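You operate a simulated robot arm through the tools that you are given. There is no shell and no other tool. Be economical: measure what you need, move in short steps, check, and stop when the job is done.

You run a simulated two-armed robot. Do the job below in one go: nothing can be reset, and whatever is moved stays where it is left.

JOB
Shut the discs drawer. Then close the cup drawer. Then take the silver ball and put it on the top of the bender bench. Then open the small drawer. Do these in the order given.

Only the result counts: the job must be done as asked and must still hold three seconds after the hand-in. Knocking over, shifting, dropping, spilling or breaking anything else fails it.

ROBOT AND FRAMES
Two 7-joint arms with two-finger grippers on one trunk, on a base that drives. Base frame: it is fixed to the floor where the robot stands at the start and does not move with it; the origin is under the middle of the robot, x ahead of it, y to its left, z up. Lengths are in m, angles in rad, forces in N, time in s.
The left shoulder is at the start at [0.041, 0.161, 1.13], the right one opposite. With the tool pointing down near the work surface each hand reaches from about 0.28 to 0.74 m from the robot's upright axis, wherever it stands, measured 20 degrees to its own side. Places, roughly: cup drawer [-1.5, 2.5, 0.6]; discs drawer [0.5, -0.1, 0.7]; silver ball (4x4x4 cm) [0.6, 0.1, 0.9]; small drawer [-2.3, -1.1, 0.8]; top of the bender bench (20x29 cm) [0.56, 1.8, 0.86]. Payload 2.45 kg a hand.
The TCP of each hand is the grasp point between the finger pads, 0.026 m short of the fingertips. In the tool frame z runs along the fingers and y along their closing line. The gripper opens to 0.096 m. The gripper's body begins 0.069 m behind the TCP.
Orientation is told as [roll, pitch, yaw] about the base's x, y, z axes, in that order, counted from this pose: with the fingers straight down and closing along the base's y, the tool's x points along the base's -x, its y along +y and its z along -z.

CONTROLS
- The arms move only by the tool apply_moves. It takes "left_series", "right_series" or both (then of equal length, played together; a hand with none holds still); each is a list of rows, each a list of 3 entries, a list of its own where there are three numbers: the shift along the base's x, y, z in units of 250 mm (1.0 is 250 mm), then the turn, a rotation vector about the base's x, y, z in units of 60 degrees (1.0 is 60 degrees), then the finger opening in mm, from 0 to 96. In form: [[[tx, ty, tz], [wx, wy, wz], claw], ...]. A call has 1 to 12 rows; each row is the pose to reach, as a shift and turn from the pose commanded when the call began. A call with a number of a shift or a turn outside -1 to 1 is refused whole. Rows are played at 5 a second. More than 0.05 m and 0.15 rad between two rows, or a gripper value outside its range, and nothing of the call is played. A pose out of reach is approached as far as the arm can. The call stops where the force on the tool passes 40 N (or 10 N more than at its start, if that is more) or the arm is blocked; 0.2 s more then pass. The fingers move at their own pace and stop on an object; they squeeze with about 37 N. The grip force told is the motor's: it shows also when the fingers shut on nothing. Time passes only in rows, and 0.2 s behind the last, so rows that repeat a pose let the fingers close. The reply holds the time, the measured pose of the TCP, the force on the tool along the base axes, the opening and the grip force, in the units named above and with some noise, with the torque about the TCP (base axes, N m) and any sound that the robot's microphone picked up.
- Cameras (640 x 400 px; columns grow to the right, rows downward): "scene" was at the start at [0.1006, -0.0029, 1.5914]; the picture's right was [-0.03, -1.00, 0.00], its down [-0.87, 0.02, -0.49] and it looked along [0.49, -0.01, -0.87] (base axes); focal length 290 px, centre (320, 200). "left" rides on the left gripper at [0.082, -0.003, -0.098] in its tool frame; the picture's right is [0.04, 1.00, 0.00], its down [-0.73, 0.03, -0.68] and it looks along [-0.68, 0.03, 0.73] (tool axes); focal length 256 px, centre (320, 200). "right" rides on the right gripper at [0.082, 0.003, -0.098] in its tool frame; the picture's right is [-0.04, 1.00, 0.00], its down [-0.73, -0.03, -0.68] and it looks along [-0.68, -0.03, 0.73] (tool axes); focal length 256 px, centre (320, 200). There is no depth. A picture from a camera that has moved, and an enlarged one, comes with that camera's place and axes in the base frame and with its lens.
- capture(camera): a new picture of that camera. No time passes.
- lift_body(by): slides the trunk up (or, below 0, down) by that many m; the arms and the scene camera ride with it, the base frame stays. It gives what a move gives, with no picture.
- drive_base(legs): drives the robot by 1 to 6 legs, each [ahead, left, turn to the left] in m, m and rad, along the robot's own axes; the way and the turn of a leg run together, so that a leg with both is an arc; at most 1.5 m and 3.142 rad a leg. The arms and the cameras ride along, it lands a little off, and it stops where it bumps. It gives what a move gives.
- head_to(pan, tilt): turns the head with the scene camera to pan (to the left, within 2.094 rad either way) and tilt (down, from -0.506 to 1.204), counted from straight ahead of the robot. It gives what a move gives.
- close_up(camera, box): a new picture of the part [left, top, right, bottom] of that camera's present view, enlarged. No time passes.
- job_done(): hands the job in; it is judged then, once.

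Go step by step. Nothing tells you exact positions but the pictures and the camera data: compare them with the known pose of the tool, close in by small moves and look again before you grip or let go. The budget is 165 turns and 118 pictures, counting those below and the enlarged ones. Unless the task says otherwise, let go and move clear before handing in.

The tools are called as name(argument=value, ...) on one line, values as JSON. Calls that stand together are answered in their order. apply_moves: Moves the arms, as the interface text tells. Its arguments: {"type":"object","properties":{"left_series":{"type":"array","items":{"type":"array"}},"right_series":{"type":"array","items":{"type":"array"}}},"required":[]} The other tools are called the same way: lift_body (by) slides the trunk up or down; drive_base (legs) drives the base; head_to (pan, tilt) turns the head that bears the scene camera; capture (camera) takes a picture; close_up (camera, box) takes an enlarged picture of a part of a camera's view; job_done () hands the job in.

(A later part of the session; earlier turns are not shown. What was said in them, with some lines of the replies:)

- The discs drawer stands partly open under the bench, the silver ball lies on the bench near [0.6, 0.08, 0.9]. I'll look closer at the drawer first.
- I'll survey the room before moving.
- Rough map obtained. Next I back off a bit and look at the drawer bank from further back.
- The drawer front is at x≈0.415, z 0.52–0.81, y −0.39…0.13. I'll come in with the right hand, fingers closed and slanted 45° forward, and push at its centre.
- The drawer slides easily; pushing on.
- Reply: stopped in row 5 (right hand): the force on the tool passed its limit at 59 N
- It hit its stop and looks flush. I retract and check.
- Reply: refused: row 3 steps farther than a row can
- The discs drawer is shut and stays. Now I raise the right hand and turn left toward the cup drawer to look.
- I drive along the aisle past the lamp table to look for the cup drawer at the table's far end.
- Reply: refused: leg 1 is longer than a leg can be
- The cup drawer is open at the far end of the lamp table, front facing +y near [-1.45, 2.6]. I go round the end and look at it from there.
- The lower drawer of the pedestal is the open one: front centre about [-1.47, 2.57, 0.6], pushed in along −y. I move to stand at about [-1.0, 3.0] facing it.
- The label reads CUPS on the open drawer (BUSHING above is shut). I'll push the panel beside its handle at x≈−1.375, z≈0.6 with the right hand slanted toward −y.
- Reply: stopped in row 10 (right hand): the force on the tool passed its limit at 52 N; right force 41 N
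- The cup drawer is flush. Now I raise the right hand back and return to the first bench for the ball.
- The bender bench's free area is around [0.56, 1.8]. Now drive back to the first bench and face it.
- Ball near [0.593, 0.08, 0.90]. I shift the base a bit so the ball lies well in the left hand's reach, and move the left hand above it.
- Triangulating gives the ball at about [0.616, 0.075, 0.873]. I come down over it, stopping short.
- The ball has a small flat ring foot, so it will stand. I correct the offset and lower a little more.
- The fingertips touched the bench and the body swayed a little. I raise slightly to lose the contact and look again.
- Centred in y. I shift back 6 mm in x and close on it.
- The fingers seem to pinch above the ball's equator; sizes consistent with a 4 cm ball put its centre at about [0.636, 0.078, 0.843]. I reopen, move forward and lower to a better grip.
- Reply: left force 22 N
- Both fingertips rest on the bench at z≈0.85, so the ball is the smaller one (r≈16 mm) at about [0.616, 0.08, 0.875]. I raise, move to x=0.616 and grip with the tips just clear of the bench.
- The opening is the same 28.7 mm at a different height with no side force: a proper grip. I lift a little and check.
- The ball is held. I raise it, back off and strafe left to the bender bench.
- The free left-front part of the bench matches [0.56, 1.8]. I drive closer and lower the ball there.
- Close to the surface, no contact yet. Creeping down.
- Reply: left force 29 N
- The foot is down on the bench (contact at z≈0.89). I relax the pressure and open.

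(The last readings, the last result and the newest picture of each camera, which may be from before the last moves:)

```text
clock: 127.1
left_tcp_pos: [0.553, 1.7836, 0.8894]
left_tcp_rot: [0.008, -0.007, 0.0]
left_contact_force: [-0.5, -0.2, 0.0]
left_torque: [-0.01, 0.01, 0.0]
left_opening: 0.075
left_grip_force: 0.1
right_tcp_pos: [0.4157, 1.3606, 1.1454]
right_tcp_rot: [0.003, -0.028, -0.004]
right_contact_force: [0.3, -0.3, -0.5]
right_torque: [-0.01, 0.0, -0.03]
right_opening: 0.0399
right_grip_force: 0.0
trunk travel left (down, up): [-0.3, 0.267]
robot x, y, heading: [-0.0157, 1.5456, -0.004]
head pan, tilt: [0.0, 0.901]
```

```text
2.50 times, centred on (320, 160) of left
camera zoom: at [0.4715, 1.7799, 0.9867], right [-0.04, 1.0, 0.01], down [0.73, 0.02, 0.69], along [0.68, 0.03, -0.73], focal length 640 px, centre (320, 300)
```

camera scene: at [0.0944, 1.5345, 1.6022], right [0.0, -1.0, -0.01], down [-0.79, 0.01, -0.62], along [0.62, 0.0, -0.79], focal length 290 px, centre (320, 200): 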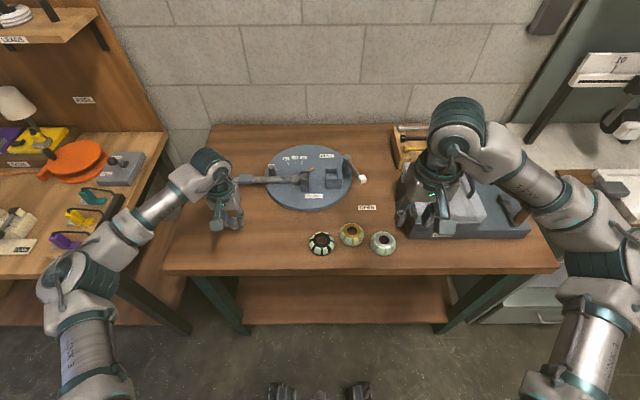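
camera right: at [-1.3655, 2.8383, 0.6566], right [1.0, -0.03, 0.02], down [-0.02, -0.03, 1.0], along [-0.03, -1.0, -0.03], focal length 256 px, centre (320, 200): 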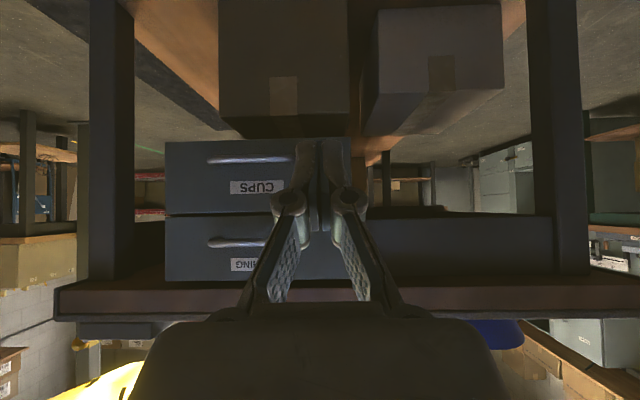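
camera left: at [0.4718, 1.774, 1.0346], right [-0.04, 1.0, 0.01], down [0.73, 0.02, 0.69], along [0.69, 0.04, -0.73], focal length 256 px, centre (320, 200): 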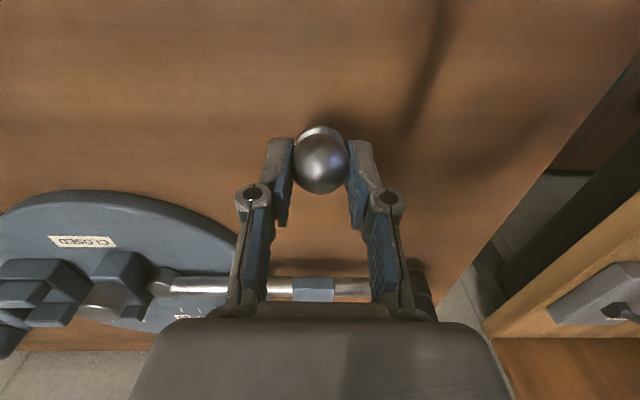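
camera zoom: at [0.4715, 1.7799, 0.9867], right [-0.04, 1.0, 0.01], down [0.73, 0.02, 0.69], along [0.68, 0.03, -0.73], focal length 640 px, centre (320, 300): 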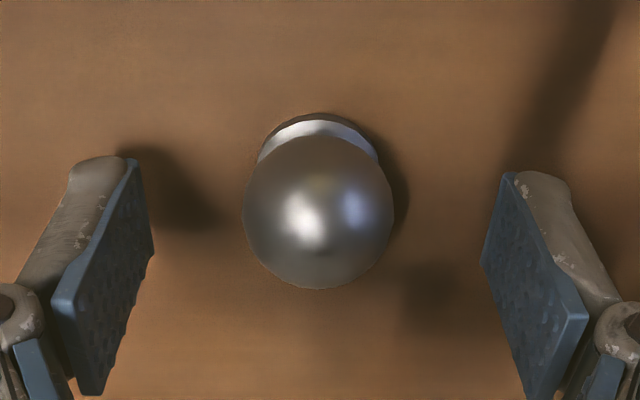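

Ball stands. I raise the hand clear and drive back toward the other side of the room.

apply_moves(left_series=[[[0, 0, 0.1], [0, 0, 0], 75], [[0, 0, 0.25], [0, 0, 0], 75], [[0, 0, 0.42], [0, 0, 0], 75], [[0, 0, 0.6], [0, 0, 0], 75], [[-0.06, 0, 0.76], [0, 0, 0], 75], [[-0.14, 0, 0.9], [0, 0, 0], 75], [[-0.2, 0, 1.0], [0, 0, 0], 75]])

drive_base(legs=[[-0.2, 0, 0]])

capture(camera="scene")

```text
clock: 128.7
left_tcp_pos: [0.5007, 1.7856, 1.1411]
left_tcp_rot: [0.007, -0.009, 0.001]
left_contact_force: [0.1, 0.7, -0.4]
left_torque: [0.02, -0.03, 0.02]
left_opening: 0.075
left_grip_force: 0.1
right_tcp_pos: [0.4157, 1.3609, 1.1457]
right_tcp_rot: [0.001, -0.028, -0.005]
right_contact_force: [0.6, 0.3, -0.1]
right_torque: [-0.02, -0.01, -0.02]
right_opening: 0.0397
right_grip_force: 0.0
trunk travel left (down, up): [-0.3, 0.267]
robot x, y, heading: [-0.0166, 1.5436, -0.003]
head pan, tilt: [0.0, 0.901]
```

```text
clock: 130.3
left_tcp_pos: [0.3062, 1.7855, 1.1391]
left_tcp_rot: [0.008, -0.007, -0.001]
left_contact_force: [-0.5, 0.0, 0.6]
left_torque: [-0.01, 0.0, -0.04]
left_opening: 0.0747
left_grip_force: 0.0
right_tcp_pos: [0.2206, 1.3627, 1.1451]
right_tcp_rot: [0.003, -0.028, -0.006]
right_contact_force: [-0.1, -0.2, 0.4]
right_torque: [0.01, -0.01, 0.01]
right_opening: 0.0402
right_grip_force: 0.1
trunk travel left (down, up): [-0.3, 0.267]
robot x, y, heading: [-0.21, 1.5454, -0.007]
head pan, tilt: [0.0, 0.901]
```

```text
57 pictures are left
camera scene: at [-0.1011, 1.5451, 1.602], right [-0.01, -1.0, 0.0], down [-0.79, 0.0, -0.62], along [0.62, 0.0, -0.79], focal length 290 px, centre (320, 200)
```

scene: 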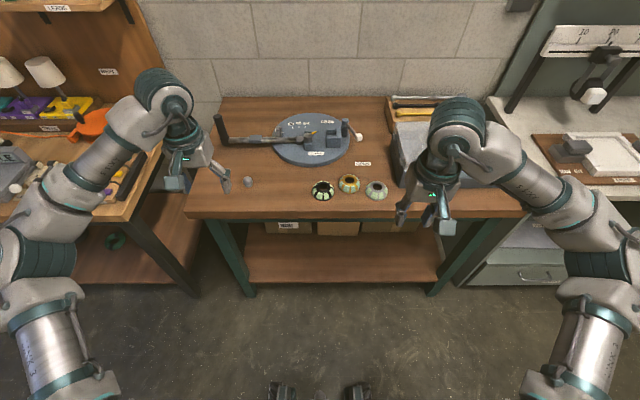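

The ball stands on the bender bench. Now toward the small drawer at about [-2.3, -1.1].

drive_base(legs=[[0, -1.4, 0], [0, -0.42, 0], [0, 0, 3.1]])

head_to(pan=0.45, tilt=0.45)

capture(camera="scene")

```text
clock: 146.6
left_tcp_pos: [-0.7701, -0.4695, 1.1427]
left_tcp_rot: [0.006, -0.013, 3.037]
left_contact_force: [0.1, 0.9, 0.2]
left_torque: [0.01, 0.04, 0.02]
left_opening: 0.0751
left_grip_force: 0.0
right_tcp_pos: [-0.6396, -0.0554, 1.1468]
right_tcp_rot: [0.003, -0.032, 3.032]
right_contact_force: [0.2, 0.6, 0.5]
right_torque: [0.02, 0.0, 0.02]
right_opening: 0.04
right_grip_force: 0.0
trunk travel left (down, up): [-0.3, 0.267]
robot x, y, heading: [-0.2382, -0.2825, 3.033]
head pan, tilt: [0.0, 0.901]
```

```text
clock: 147.5
left_tcp_pos: [-0.7651, -0.4698, 1.145]
left_tcp_rot: [0.007, -0.015, 3.038]
left_contact_force: [0.0, 0.2, 0.5]
left_torque: [0.01, -0.01, 0.02]
left_opening: 0.0749
left_grip_force: 0.1
right_tcp_pos: [-0.6358, -0.057, 1.1492]
right_tcp_rot: [0.002, -0.036, 3.031]
right_contact_force: [0.0, 0.3, -0.1]
right_torque: [-0.01, 0.02, -0.02]
right_opening: 0.04
right_grip_force: 0.1
trunk travel left (down, up): [-0.3, 0.267]
robot x, y, heading: [-0.2376, -0.2837, 3.033]
head pan, tilt: [0.45, 0.45]
```

```text
56 pictures are left
camera scene: at [-0.356, -0.3126, 1.6405], right [-0.33, 0.94, 0.0], down [0.41, 0.15, -0.9], along [-0.85, -0.3, -0.44], focal length 290 px, centre (320, 200)
```

scene: 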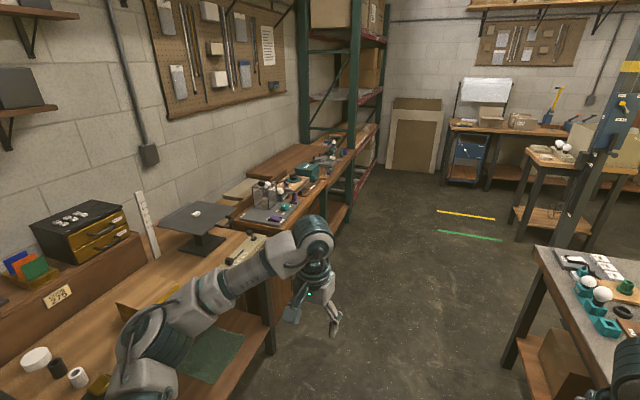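

close_up(camera="scene", box=[220, 130, 380, 230])

drive_base(legs=[[0.2, 0, 0.1], [1.0, 0, 0]])

head_to(pan=0.9, tilt=0.7)

capture(camera="scene")

```text
4.00 times, centred on (300, 180) of scene
camera zoom: at [-0.356, -0.3126, 1.6405], right [-0.33, 0.94, 0.0], down [0.41, 0.15, -0.9], along [-0.85, -0.3, -0.44], focal length 1161 px, centre (400, 280)
```

zoom: 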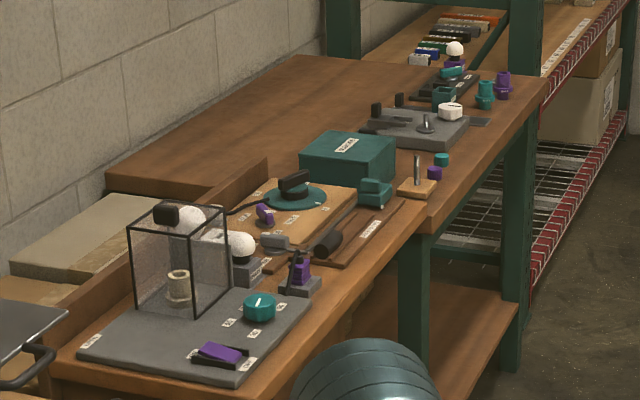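

```text
clock: 153.9
left_tcp_pos: [-1.9326, -0.5369, 1.1441]
left_tcp_rot: [0.007, -0.016, -3.111]
left_contact_force: [-0.1, 0.3, -0.5]
left_torque: [-0.02, 0.02, 0.0]
left_opening: 0.075
left_grip_force: 0.0
right_tcp_pos: [-1.861, -0.1096, 1.1502]
right_tcp_rot: [0.002, -0.036, -3.118]
right_contact_force: [0.3, -1.0, 0.3]
right_torque: [0.02, 0.01, -0.03]
right_opening: 0.0397
right_grip_force: 0.0
trunk travel left (down, up): [-0.3, 0.267]
robot x, y, heading: [-1.43, -0.2812, -3.115]
head pan, tilt: [0.45, 0.45]
```

```text
clock: 154.8
left_tcp_pos: [-1.9278, -0.5376, 1.1461]
left_tcp_rot: [0.007, -0.019, -3.112]
left_contact_force: [-1.5, 0.7, -0.1]
left_torque: [0.0, -0.02, -0.01]
left_opening: 0.0749
left_grip_force: 0.0
right_tcp_pos: [-1.8559, -0.1093, 1.1505]
right_tcp_rot: [0.003, -0.038, -3.117]
right_contact_force: [-0.9, 0.2, -0.2]
right_torque: [0.0, -0.01, -0.02]
right_opening: 0.0399
right_grip_force: 0.1
trunk travel left (down, up): [-0.3, 0.267]
robot x, y, heading: [-1.4253, -0.2831, -3.122]
head pan, tilt: [0.901, 0.7]
```

```text
54 pictures are left
camera scene: at [-1.518, -0.3509, 1.6186], right [-0.8, 0.6, 0.0], down [0.39, 0.51, -0.76], along [-0.46, -0.61, -0.65], focal length 290 px, centre (320, 200)
```

scene: 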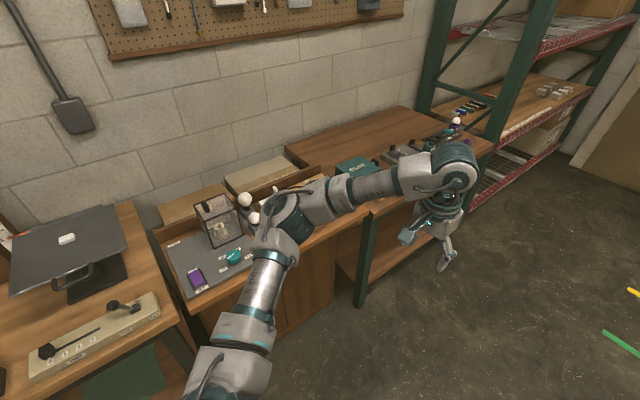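

drive_base(legs=[[0.75, -0.2, 0], [0, 0, 1.55]])

head_to(pan=0.0, tilt=0.7)

capture(camera="scene")

```text
clock: 162.8
left_tcp_pos: [-1.9422, -0.5972, 1.1459]
left_tcp_rot: [0.006, -0.02, -1.552]
left_contact_force: [-0.5, -0.1, 0.3]
left_torque: [-0.01, 0.0, 0.0]
left_opening: 0.0749
left_grip_force: 0.0
right_tcp_pos: [-2.368, -0.5205, 1.1495]
right_tcp_rot: [0.0, -0.039, -1.558]
right_contact_force: [0.4, 0.1, 0.0]
right_torque: [-0.03, 0.03, -0.02]
right_opening: 0.0401
right_grip_force: 0.0
trunk travel left (down, up): [-0.3, 0.267]
robot x, y, heading: [-2.1922, -0.0961, -1.554]
head pan, tilt: [0.901, 0.7]
```

```text
clock: 164.0
left_tcp_pos: [-1.9426, -0.5951, 1.1486]
left_tcp_rot: [0.007, -0.023, -1.55]
left_contact_force: [0.4, -0.2, 0.3]
left_torque: [0.0, 0.0, 0.02]
left_opening: 0.0751
left_grip_force: 0.0
right_tcp_pos: [-2.3676, -0.5161, 1.1528]
right_tcp_rot: [0.002, -0.043, -1.556]
right_contact_force: [0.0, -0.7, -0.2]
right_torque: [0.04, 0.0, 0.02]
right_opening: 0.04
right_grip_force: 0.1
trunk travel left (down, up): [-0.3, 0.267]
robot x, y, heading: [-2.1895, -0.0983, -1.561]
head pan, tilt: [0.0, 0.7]
```

```text
53 pictures are left
camera scene: at [-2.1909, -0.2178, 1.6184], right [-1.0, -0.02, 0.0], down [-0.01, 0.65, -0.76], along [0.01, -0.76, -0.65], focal length 290 px, centre (320, 200)
```

scene: 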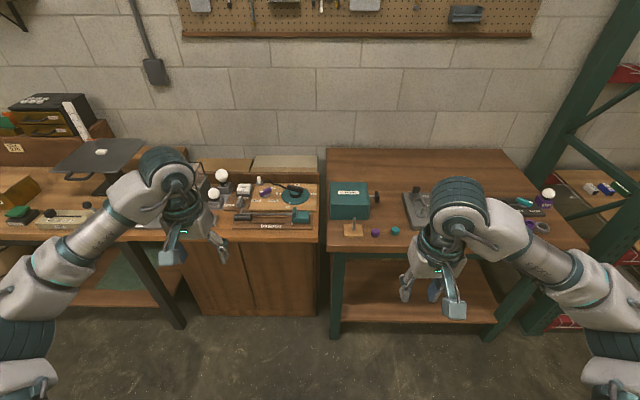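

close_up(camera="scene", box=[310, 160, 430, 250])

close_up(camera="scene", box=[160, 150, 330, 320])

```text
4.44 times, centred on (370, 205) of scene
camera zoom: at [-2.1909, -0.2178, 1.6184], right [-1.0, -0.02, 0.0], down [-0.01, 0.65, -0.76], along [0.01, -0.76, -0.65], focal length 1290 px, centre (98, 178)
```

zoom: 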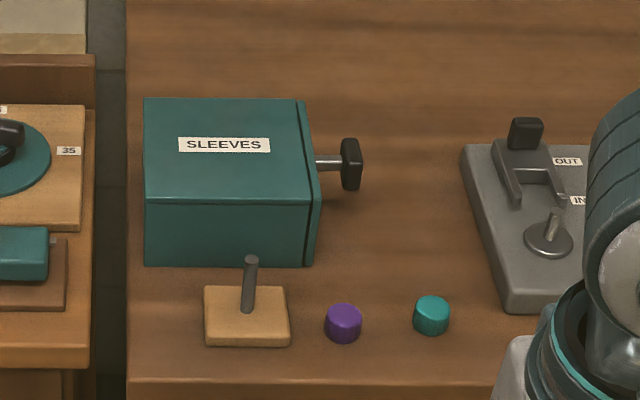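

```text
2.35 times, centred on (245, 235) of scene
camera zoom: at [-2.1909, -0.2178, 1.6184], right [-1.0, -0.02, 0.0], down [-0.01, 0.65, -0.76], along [0.01, -0.76, -0.65], focal length 683 px, centre (496, 118)
```

zoom: 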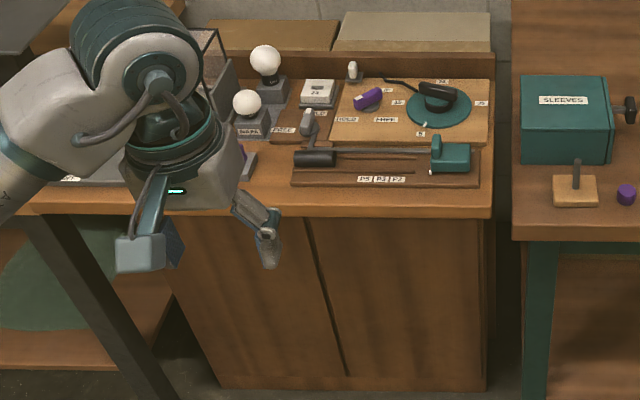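

The small drawer is the teal SLEEVES box; its knob faces −x near [-2.42, -1.18, 0.8], so it opens toward −x. I move closer and bring the right hand over it.

drive_base(legs=[[0.44, -0.05, -0.01]])

head_to(pan=-0.25, tilt=0.95)

capture(camera="scene")

capture(camera="right")

```text
clock: 166.7
left_tcp_pos: [-1.9875, -1.0358, 1.1491]
left_tcp_rot: [0.007, -0.022, -1.558]
left_contact_force: [0.3, -0.4, 0.1]
left_torque: [0.03, 0.0, -0.01]
left_opening: 0.0754
left_grip_force: 0.0
right_tcp_pos: [-2.413, -0.9551, 1.1516]
right_tcp_rot: [0.002, -0.043, -1.563]
right_contact_force: [0.0, -0.1, 0.1]
right_torque: [0.0, 0.03, 0.01]
right_opening: 0.0401
right_grip_force: 0.0
trunk travel left (down, up): [-0.3, 0.267]
robot x, y, heading: [-2.2364, -0.5341, -1.564]
head pan, tilt: [0.0, 0.7]
```

```text
clock: 167.4
left_tcp_pos: [-1.9904, -1.0321, 1.1504]
left_tcp_rot: [0.008, -0.026, -1.558]
left_contact_force: [-0.6, -0.7, -0.1]
left_torque: [-0.01, 0.03, 0.02]
left_opening: 0.0751
left_grip_force: 0.0
right_tcp_pos: [-2.4151, -0.9518, 1.1535]
right_tcp_rot: [0.001, -0.047, -1.564]
right_contact_force: [0.0, 0.0, 0.3]
right_torque: [-0.01, 0.0, -0.05]
right_opening: 0.04
right_grip_force: 0.0
trunk travel left (down, up): [-0.3, 0.267]
robot x, y, heading: [-2.2386, -0.5364, -1.563]
head pan, tilt: [-0.25, 0.949]
```

```text
50 pictures are left
camera scene: at [-2.2535, -0.6437, 1.5987], right [-0.97, 0.24, 0.0], down [0.19, 0.79, -0.58], along [-0.14, -0.56, -0.82], focal length 290 px, centre (320, 200)
```

scene: 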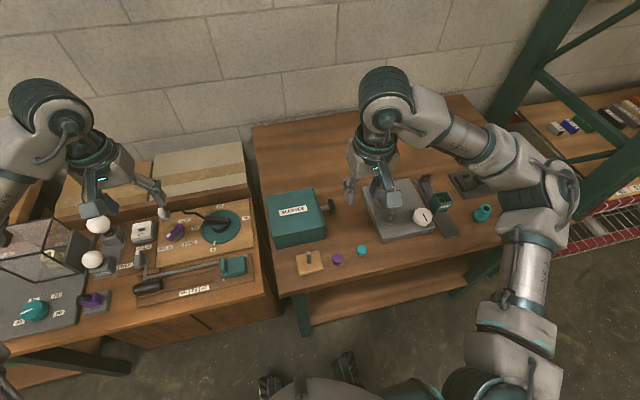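

```text
49 pictures are left
camera right: at [-2.4118, -0.8662, 1.2475], right [1.0, -0.03, 0.0], down [-0.03, -0.7, 0.71], along [-0.02, -0.71, -0.7], focal length 256 px, centre (320, 200)
```

right: 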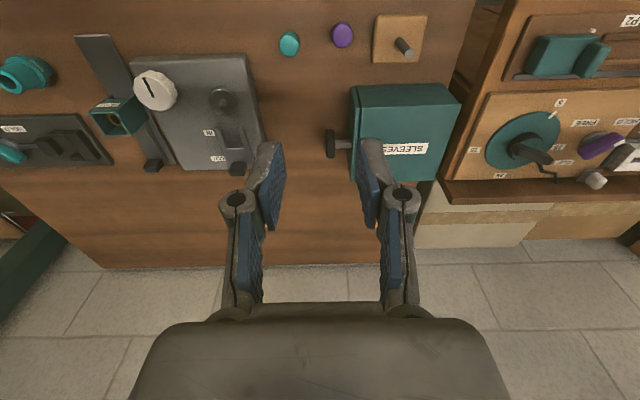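

Triangulation puts the knob at about [-2.40, -1.095, 0.895]. The right hand already closes along x, so I can straddle the knob disc, one finger between disc and box; hovering above first.

apply_moves(right_series=[[[0.01, -0.1, -0.11], [0.008, 0, 0], 30], [[0.02, -0.2, -0.22], [0.016, 0, 0], 30], [[0.03, -0.3, -0.34], [0.024, 0, 0], 30], [[0.04, -0.4, -0.46], [0.03, 0, 0], 30], [[0.05, -0.5, -0.56], [0.038, 0, 0], 30], [[0.06, -0.572, -0.64], [0.045, 0, 0], 30], [[0.06, -0.572, -0.64], [0.045, 0, 0], 30]])

capture(camera="right")

close_up(camera="scene", box=[260, 130, 420, 280])

```text
clock: 169.0
left_tcp_pos: [-1.988, -1.032, 1.1511]
left_tcp_rot: [0.007, -0.027, -1.558]
left_contact_force: [-0.1, 0.3, -0.8]
left_torque: [-0.03, 0.0, 0.02]
left_opening: 0.0751
left_grip_force: 0.1
right_tcp_pos: [-2.3985, -1.0935, 0.9929]
right_tcp_rot: [0.001, 0.003, -1.563]
right_contact_force: [0.5, 0.1, 0.0]
right_torque: [0.01, 0.0, -0.03]
right_opening: 0.0298
right_grip_force: 0.2
trunk travel left (down, up): [-0.3, 0.267]
robot x, y, heading: [-2.2366, -0.5336, -1.562]
head pan, tilt: [-0.25, 0.949]
```

```text
48 pictures are left
camera right: at [-2.3956, -1.0125, 1.091], right [1.0, -0.03, 0.0], down [-0.03, -0.73, 0.68], along [-0.02, -0.68, -0.73], focal length 256 px, centre (320, 200)
```

right: 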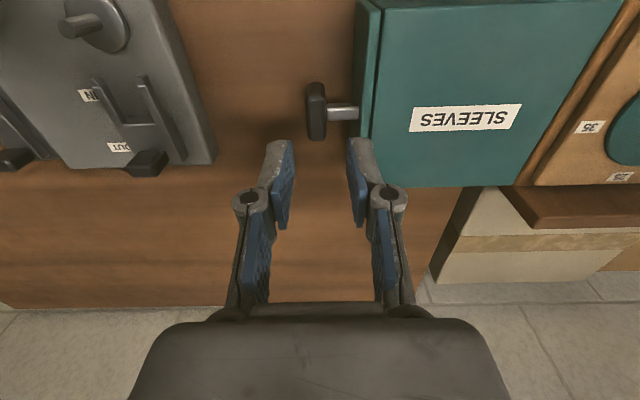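

```text
2.67 times, centred on (340, 205) of scene
camera zoom: at [-2.253, -0.6439, 1.5987], right [-0.97, 0.24, 0.0], down [0.19, 0.79, -0.58], along [-0.14, -0.56, -0.82], focal length 774 px, centre (267, 187)
```

zoom: 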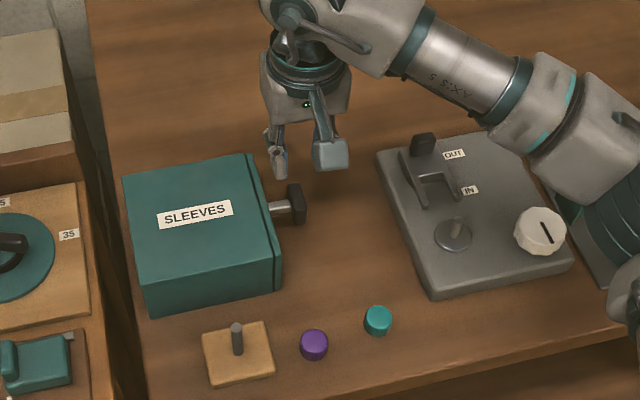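

apply_moves(right_series=[[[-0.008, -0.02, -0.06], [0, 0, 0], 36], [[-0.014, -0.038, -0.12], [0, 0, 0], 36], [[-0.014, -0.038, -0.18], [0, 0, 0], 36], [[-0.014, -0.038, -0.18], [0, 0, 0], 36]])

capture(camera="right")

close_up(camera="scene", box=[280, 160, 380, 240])

```text
clock: 170.0
left_tcp_pos: [-1.9885, -1.0331, 1.1489]
left_tcp_rot: [0.006, -0.025, -1.559]
left_contact_force: [0.4, 1.1, 0.3]
left_torque: [-0.02, -0.04, -0.01]
left_opening: 0.075
left_grip_force: 0.1
right_tcp_pos: [-2.4038, -1.1023, 0.9493]
right_tcp_rot: [0.0, 0.002, -1.564]
right_contact_force: [-0.6, 0.5, 0.3]
right_torque: [-0.01, 0.01, 0.01]
right_opening: 0.0359
right_grip_force: 0.1
trunk travel left (down, up): [-0.3, 0.267]
robot x, y, heading: [-2.2348, -0.5338, -1.559]
head pan, tilt: [-0.25, 0.949]
```

```text
46 pictures are left
camera right: at [-2.4007, -1.0228, 1.0463], right [1.0, -0.03, 0.0], down [-0.03, -0.73, 0.68], along [-0.02, -0.68, -0.74], focal length 256 px, centre (320, 200)
```

right: 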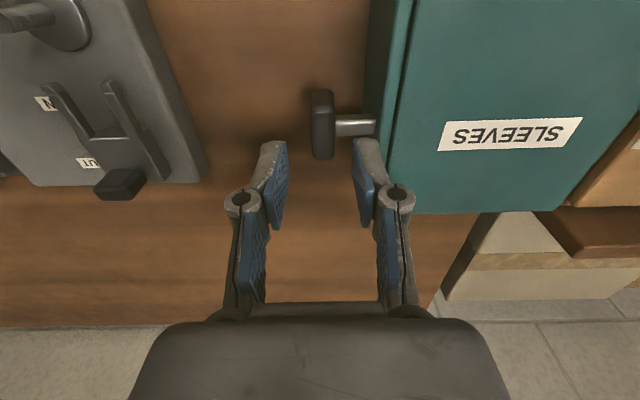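

```text
5.00 times, centred on (330, 200) of scene
camera zoom: at [-2.253, -0.6443, 1.5986], right [-0.97, 0.24, 0.0], down [0.19, 0.79, -0.58], along [-0.14, -0.56, -0.82], focal length 1451 px, centre (270, 200)
```

zoom: 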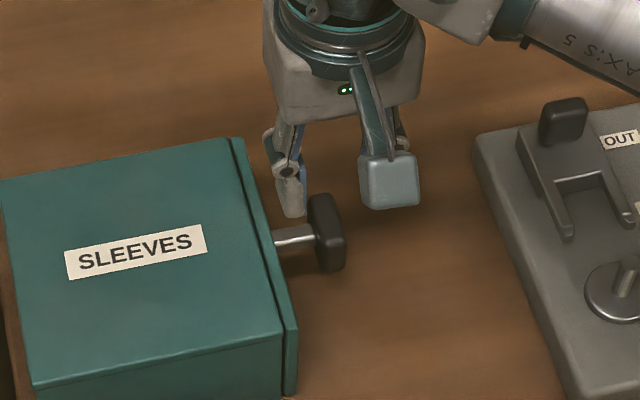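

apply_moves(right_series=[[[0.004, 0, -0.04], [0, 0, 0], 32], [[0.004, 0, -0.08], [0, 0, 0], 32], [[0.004, 0, -0.12], [0, 0, 0], 32], [[0.004, 0, -0.12], [0, 0, 0], 32]])

capture(camera="right")

close_up(camera="scene", box=[280, 160, 380, 240])

```text
clock: 171.0
left_tcp_pos: [-1.9881, -1.0337, 1.1491]
left_tcp_rot: [0.008, -0.025, -1.561]
left_contact_force: [0.2, -0.3, 0.8]
left_torque: [0.04, 0.01, -0.01]
left_opening: 0.0748
left_grip_force: 0.1
right_tcp_pos: [-2.4017, -1.1034, 0.9192]
right_tcp_rot: [0.001, 0.001, -1.564]
right_contact_force: [-0.2, 0.4, 0.4]
right_torque: [0.03, 0.0, 0.01]
right_opening: 0.0319
right_grip_force: 0.0
trunk travel left (down, up): [-0.3, 0.267]
robot x, y, heading: [-2.2335, -0.5379, -1.564]
head pan, tilt: [-0.25, 0.949]
```

```text
44 pictures are left
camera right: at [-2.3995, -1.0228, 1.017], right [1.0, -0.03, 0.0], down [-0.03, -0.73, 0.68], along [-0.02, -0.68, -0.74], focal length 256 px, centre (320, 200)
```

right: 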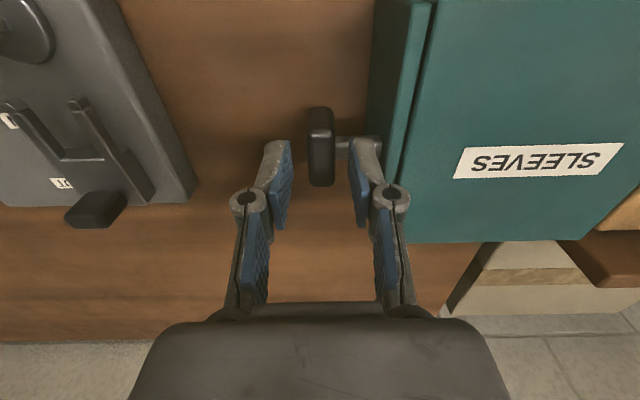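

```text
5.00 times, centred on (330, 200) of scene
camera zoom: at [-2.253, -0.6443, 1.5986], right [-0.97, 0.24, 0.0], down [0.19, 0.79, -0.58], along [-0.14, -0.56, -0.82], focal length 1451 px, centre (270, 200)
```

zoom: 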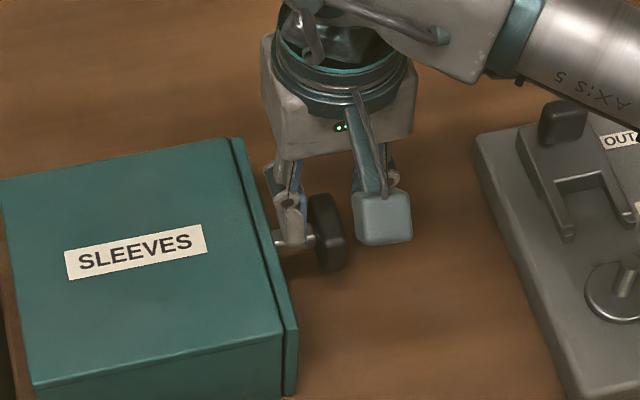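

The finger sits in the gap between disc and box, just above the stem. Closing on the disc.

apply_moves(right_series=[[[0, 0, 0], [0, 0, 0], 25], [[0, 0, 0], [0, 0, 0], 15], [[0, 0, 0], [0, 0, 0], 0], [[0, 0, 0], [0, 0, 0], 0], [[0, 0, 0], [0, 0, 0], 0]])

capture(camera="right")

```text
clock: 172.2
left_tcp_pos: [-1.9889, -1.0329, 1.15]
left_tcp_rot: [0.007, -0.027, -1.559]
left_contact_force: [-0.2, 0.3, -0.7]
left_torque: [0.02, -0.03, -0.03]
left_opening: 0.0751
left_grip_force: 0.0
right_tcp_pos: [-2.4025, -1.1042, 0.9202]
right_tcp_rot: [0.001, 0.001, -1.563]
right_contact_force: [0.7, 1.2, -1.1]
right_torque: [-0.05, 0.01, -0.57]
right_opening: 0.0156
right_grip_force: 41.7
trunk travel left (down, up): [-0.3, 0.267]
robot x, y, heading: [-2.2338, -0.5369, -1.56]
head pan, tilt: [-0.25, 0.949]
```

```text
42 pictures are left
camera right: at [-2.3997, -1.0229, 1.0171], right [1.0, -0.03, 0.0], down [-0.03, -0.74, 0.68], along [-0.02, -0.68, -0.74], focal length 256 px, centre (320, 200)
```

right: 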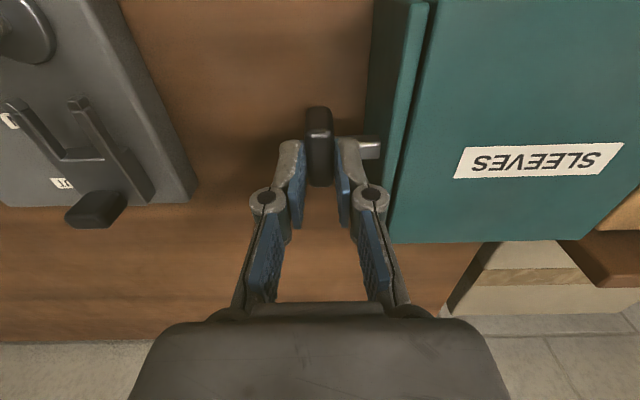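

Disc gripped (15.6 mm). Pulling toward −x.

apply_moves(right_series=[[[-0.04, 0, 0], [0, 0, 0], 0], [[-0.08, 0, 0], [0, 0, 0], 0], [[-0.12, 0, 0], [0, 0, 0], 0], [[-0.16, 0, 0], [0, 0, 0], 0], [[-0.2, 0, 0], [0, 0, 0], 0], [[-0.2, 0, 0], [0, 0, 0], 0]])

capture(camera="scene")

capture(camera="right")

```text
clock: 173.6
left_tcp_pos: [-1.9873, -1.0321, 1.1498]
left_tcp_rot: [0.006, -0.026, -1.56]
left_contact_force: [0.6, -0.1, 0.9]
left_torque: [-0.02, -0.05, -0.02]
left_opening: 0.0751
left_grip_force: 0.1
right_tcp_pos: [-2.452, -1.105, 0.9194]
right_tcp_rot: [0.001, 0.0, -1.564]
right_contact_force: [0.8, 0.7, 11.4]
right_torque: [1.05, -0.06, -0.51]
right_opening: 0.0155
right_grip_force: 41.3
trunk travel left (down, up): [-0.3, 0.267]
robot x, y, heading: [-2.2356, -0.5344, -1.563]
head pan, tilt: [-0.25, 0.949]
```

```text
41 pictures are left
camera scene: at [-2.2524, -0.6419, 1.5989], right [-0.97, 0.24, 0.0], down [0.19, 0.79, -0.58], along [-0.14, -0.56, -0.81], focal length 290 px, centre (320, 200)
```

scene: 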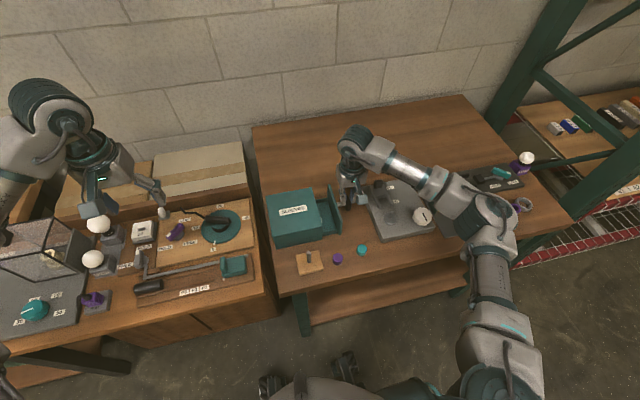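

```text
40 pictures are left
camera right: at [-2.4483, -1.0226, 1.0169], right [1.0, -0.03, 0.0], down [-0.03, -0.73, 0.68], along [-0.02, -0.68, -0.73], focal length 256 px, centre (320, 200)
```

right: 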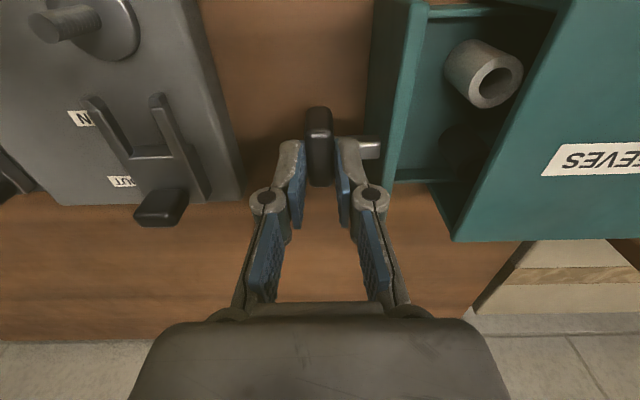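

It opens. Continuing the pull, watching the force and the neighbouring device.

apply_moves(right_series=[[[-0.04, 0, 0], [0, 0, 0], 0], [[-0.08, 0, 0], [0, 0, 0], 0], [[-0.12, 0, 0], [0, 0, 0], 0], [[-0.16, 0, 0], [0, 0, 0], 0], [[-0.16, 0, 0], [0, 0, 0], 0]])

capture(camera="right")

close_up(camera="scene", box=[250, 150, 450, 280])

```text
clock: 174.8
left_tcp_pos: [-1.9886, -1.0328, 1.1493]
left_tcp_rot: [0.008, -0.026, -1.559]
left_contact_force: [-0.7, -0.3, 0.2]
left_torque: [0.02, 0.02, 0.03]
left_opening: 0.0747
left_grip_force: 0.1
right_tcp_pos: [-2.4927, -1.1044, 0.919]
right_tcp_rot: [0.002, 0.002, -1.563]
right_contact_force: [-0.4, -1.6, 5.8]
right_torque: [-1.22, 0.07, -0.5]
right_opening: 0.0155
right_grip_force: 41.8
trunk travel left (down, up): [-0.3, 0.267]
robot x, y, heading: [-2.2358, -0.5371, -1.564]
head pan, tilt: [-0.25, 0.949]
```

```text
39 pictures are left
camera right: at [-2.4901, -1.0228, 1.017], right [1.0, -0.03, 0.0], down [-0.03, -0.73, 0.68], along [-0.02, -0.68, -0.73], focal length 256 px, centre (320, 200)
```

right: 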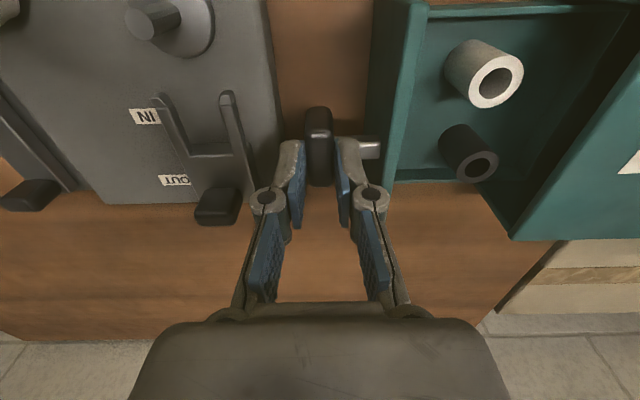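

```text
3.08 times, centred on (350, 215) of scene
camera zoom: at [-2.2532, -0.643, 1.5987], right [-0.97, 0.24, 0.0], down [0.19, 0.79, -0.58], along [-0.14, -0.56, -0.82], focal length 893 px, centre (228, 154)
```

zoom: 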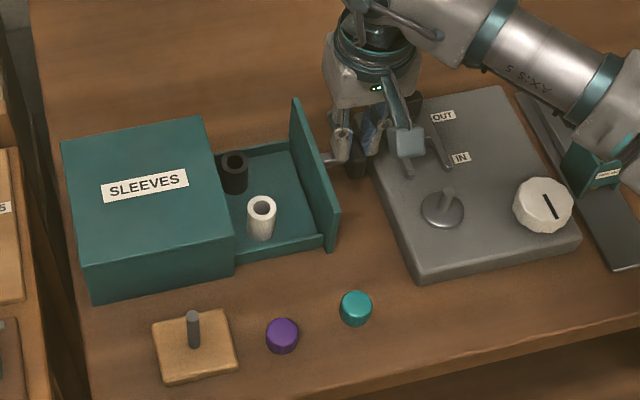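

apply_moves(right_series=[[[-0.012, 0, 0], [0, 0, 0], 0], [[-0.024, 0, 0], [0, 0, 0], 0], [[-0.032, 0, 0], [0, 0, 0], 0], [[-0.032, 0, 0], [0, 0, 0], 0]])

close_up(camera="right", box=[180, 60, 460, 260])

close_up(camera="scene", box=[250, 150, 450, 280])

```text
clock: 175.8
left_tcp_pos: [-1.9885, -1.033, 1.1502]
left_tcp_rot: [0.007, -0.025, -1.559]
left_contact_force: [0.2, -0.2, 1.1]
left_torque: [0.02, -0.02, -0.02]
left_opening: 0.075
left_grip_force: 0.1
right_tcp_pos: [-2.499, -1.1042, 0.9202]
right_tcp_rot: [0.002, 0.002, -1.564]
right_contact_force: [0.5, -1.4, 4.7]
right_torque: [-0.14, 0.0, -0.57]
right_opening: 0.0157
right_grip_force: 41.8
trunk travel left (down, up): [-0.3, 0.267]
robot x, y, heading: [-2.2348, -0.5351, -1.561]
head pan, tilt: [-0.25, 0.949]
```

```text
2.00 times, centred on (320, 160) of right
camera zoom: at [-2.4969, -1.0229, 1.017], right [1.0, -0.03, 0.0], down [-0.03, -0.74, 0.68], along [-0.02, -0.68, -0.74], focal length 512 px, centre (320, 280)
```

zoom: 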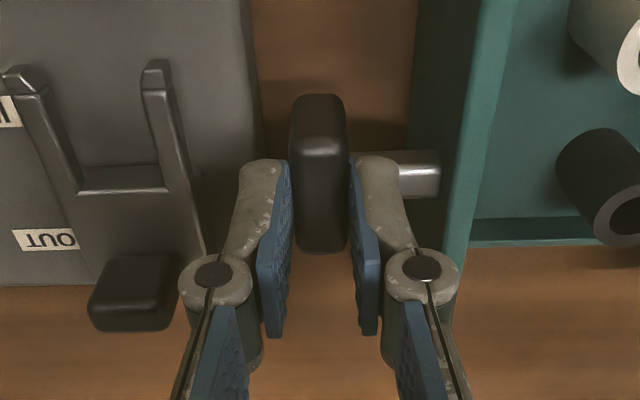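

```text
3.08 times, centred on (350, 215) of scene
camera zoom: at [-2.2532, -0.6436, 1.5987], right [-0.97, 0.24, 0.0], down [0.19, 0.79, -0.58], along [-0.14, -0.56, -0.82], focal length 893 px, centre (228, 154)
```

zoom: 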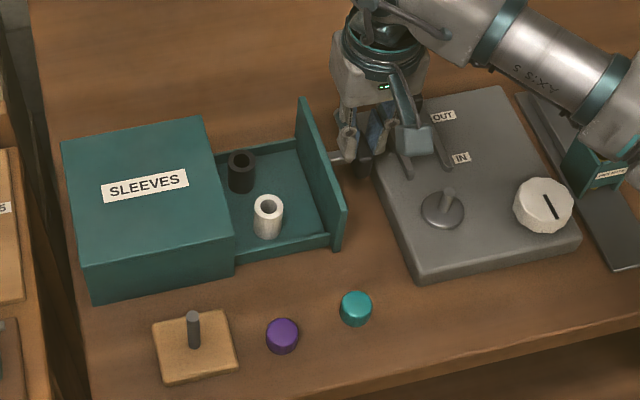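

apply_moves(right_series=[[[-0.01, 0, 0], [0, 0, 0], 0], [[-0.02, 0, 0], [0, 0, 0], 0], [[-0.02, 0, 0], [0, 0, 0], 0]])

close_up(camera="right", box=[180, 60, 460, 260])

```text
clock: 176.6
left_tcp_pos: [-1.9882, -1.0326, 1.1509]
left_tcp_rot: [0.006, -0.025, -1.559]
left_contact_force: [0.4, 0.5, 0.6]
left_torque: [0.0, 0.0, 0.0]
left_opening: 0.075
left_grip_force: 0.1
right_tcp_pos: [-2.5022, -1.1049, 0.9189]
right_tcp_rot: [0.002, 0.002, -1.562]
right_contact_force: [0.0, 0.5, 9.8]
right_torque: [1.08, -0.08, -0.47]
right_opening: 0.0158
right_grip_force: 42.0
trunk travel left (down, up): [-0.3, 0.267]
robot x, y, heading: [-2.2353, -0.535, -1.568]
head pan, tilt: [-0.25, 0.949]
```

```text
2.00 times, centred on (320, 160) of right
camera zoom: at [-2.5009, -1.0228, 1.017], right [1.0, -0.03, 0.0], down [-0.03, -0.73, 0.68], along [-0.02, -0.68, -0.74], focal length 512 px, centre (320, 280)
```

zoom: 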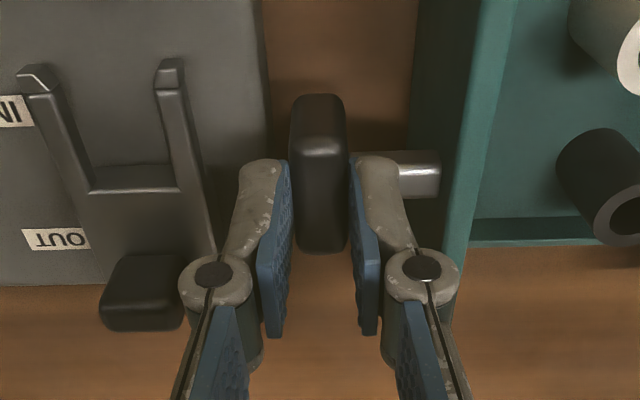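

The drawer is out about 10 cm, near the neighbouring device; I stop here, release slightly and lift straight up.

apply_moves(right_series=[[[0, 0, 0], [0, 0, 0], 22], [[0, 0, 0], [0, 0, 0], 25], [[0, 0, 0], [0, 0, 0], 25], [[0, 0, 0.06], [0, 0, 0], 25], [[0, 0, 0.14], [0, 0, 0], 25], [[0, 0, 0.26], [0, 0, 0], 25], [[0, 0.05, 0.42], [0, 0, 0], 25], [[0, 0.12, 0.58], [0, 0, 0], 25], [[0, 0.2, 0.74], [0, 0, 0], 25], [[0, 0.3, 0.88], [0, 0, 0], 25]])

capture(camera="right")

close_up(camera="scene", box=[250, 150, 450, 280])

```text
clock: 178.8
left_tcp_pos: [-1.9888, -1.0316, 1.151]
left_tcp_rot: [0.008, -0.029, -1.559]
left_contact_force: [0.7, 0.1, -0.2]
left_torque: [-0.02, -0.02, 0.0]
left_opening: 0.0749
left_grip_force: 0.1
right_tcp_pos: [-2.5049, -1.0259, 1.142]
right_tcp_rot: [0.001, -0.001, -1.564]
right_contact_force: [-0.4, -0.1, 0.1]
right_torque: [-0.02, 0.01, -0.02]
right_opening: 0.0253
right_grip_force: 0.0
trunk travel left (down, up): [-0.3, 0.267]
robot x, y, heading: [-2.2327, -0.5357, -1.566]
head pan, tilt: [-0.25, 0.949]
```

```text
34 pictures are left
camera right: at [-2.503, -0.9446, 1.239], right [1.0, -0.03, 0.0], down [-0.03, -0.73, 0.68], along [-0.02, -0.68, -0.73], focal length 256 px, centre (320, 200)
```

right: 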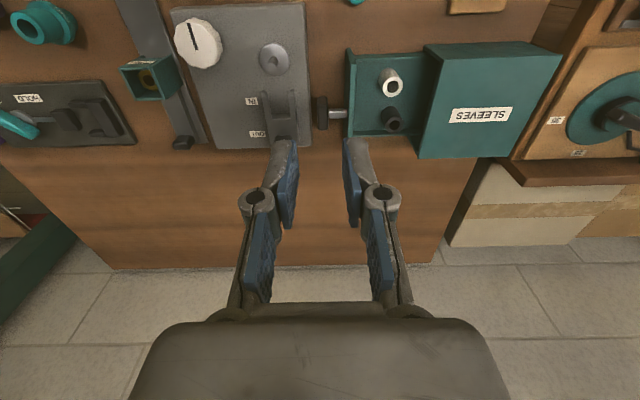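

```text
3.08 times, centred on (350, 215) of scene
camera zoom: at [-2.2538, -0.6412, 1.5989], right [-0.97, 0.24, 0.0], down [0.19, 0.79, -0.58], along [-0.14, -0.56, -0.81], focal length 893 px, centre (228, 154)
```

zoom: 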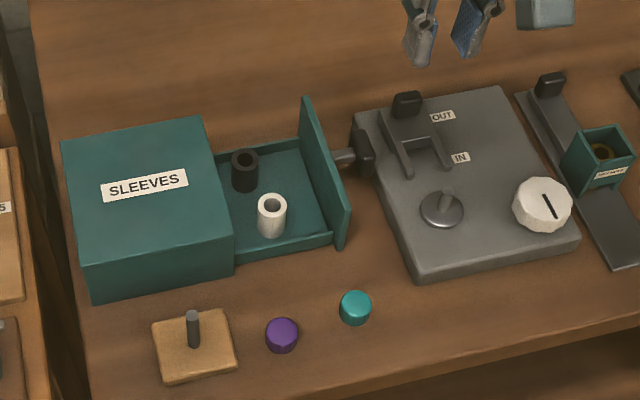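

The drawer is open about 10 cm and nothing else moved. I back off and check there is no other small drawer in this bench.

drive_base(legs=[[-0.45, 0, 0]])

head_to(pan=0.0, tilt=0.75)

capture(camera="scene")

close_up(camera="scene", box=[180, 140, 500, 340])

```text
clock: 181.6
left_tcp_pos: [-1.9966, -0.5764, 1.1497]
left_tcp_rot: [0.008, -0.023, -1.574]
left_contact_force: [0.8, -0.1, 0.0]
left_torque: [0.01, 0.03, 0.0]
left_opening: 0.075
left_grip_force: 0.0
right_tcp_pos: [-2.5123, -0.5638, 1.1408]
right_tcp_rot: [0.0, 0.002, -1.579]
right_contact_force: [-0.7, -0.7, -0.2]
right_torque: [-0.03, -0.02, 0.0]
right_opening: 0.0249
right_grip_force: 0.0
trunk travel left (down, up): [-0.3, 0.267]
robot x, y, heading: [-2.2379, -0.078, -1.576]
head pan, tilt: [-0.25, 0.949]
```

```text
clock: 182.4
left_tcp_pos: [-1.9963, -0.5717, 1.1535]
left_tcp_rot: [0.007, -0.029, -1.573]
left_contact_force: [0.0, 0.5, 0.6]
left_torque: [0.02, 0.0, -0.01]
left_opening: 0.0751
left_grip_force: 0.0
right_tcp_pos: [-2.5137, -0.5582, 1.143]
right_tcp_rot: [0.002, -0.002, -1.578]
right_contact_force: [-0.2, -0.5, -0.6]
right_torque: [-0.04, 0.01, 0.0]
right_opening: 0.0252
right_grip_force: 0.2
trunk travel left (down, up): [-0.3, 0.267]
robot x, y, heading: [-2.238, -0.0769, -1.577]
head pan, tilt: [0.0, 0.75]
```

```text
32 pictures are left
camera scene: at [-2.2379, -0.1949, 1.6142], right [-1.0, 0.01, 0.0], down [0.01, 0.69, -0.73], along [-0.01, -0.73, -0.69], focal length 290 px, centre (320, 200)
```

scene: 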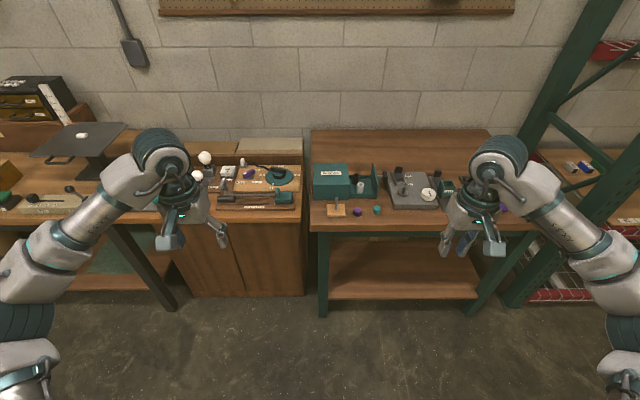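

```text
2.00 times, centred on (340, 240) of scene
camera zoom: at [-2.2379, -0.1949, 1.6142], right [-1.0, 0.01, 0.0], down [0.01, 0.69, -0.73], along [-0.01, -0.73, -0.69], focal length 580 px, centre (280, 120)
```

zoom: 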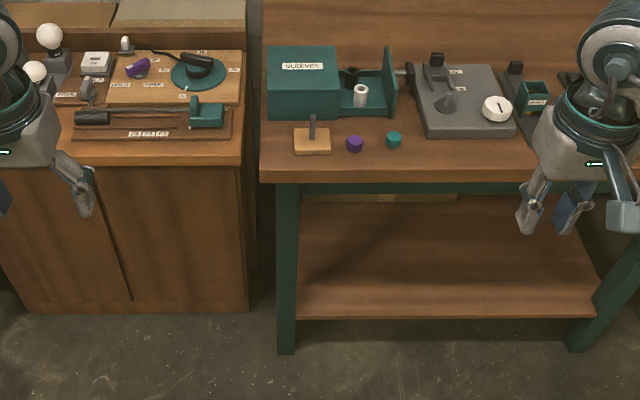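

All four parts are confirmed in the pictures, and there is no other small drawer in this bench, so I hand the job in.

job_done()

```text
The job is handed in.
```

I did all four parts in the order you gave and handed the job in. The discs and cup drawers are shut, the silver ball is standing on the bender bench, and the small drawer is open.

- **Small drawer:** I took this to be the teal box labelled "SLEEVES", the only drawer I could see at that spot. I stopped pulling at about 10 cm, before it reached its end stop, because its knob was within a few millimetres of the device next to it.
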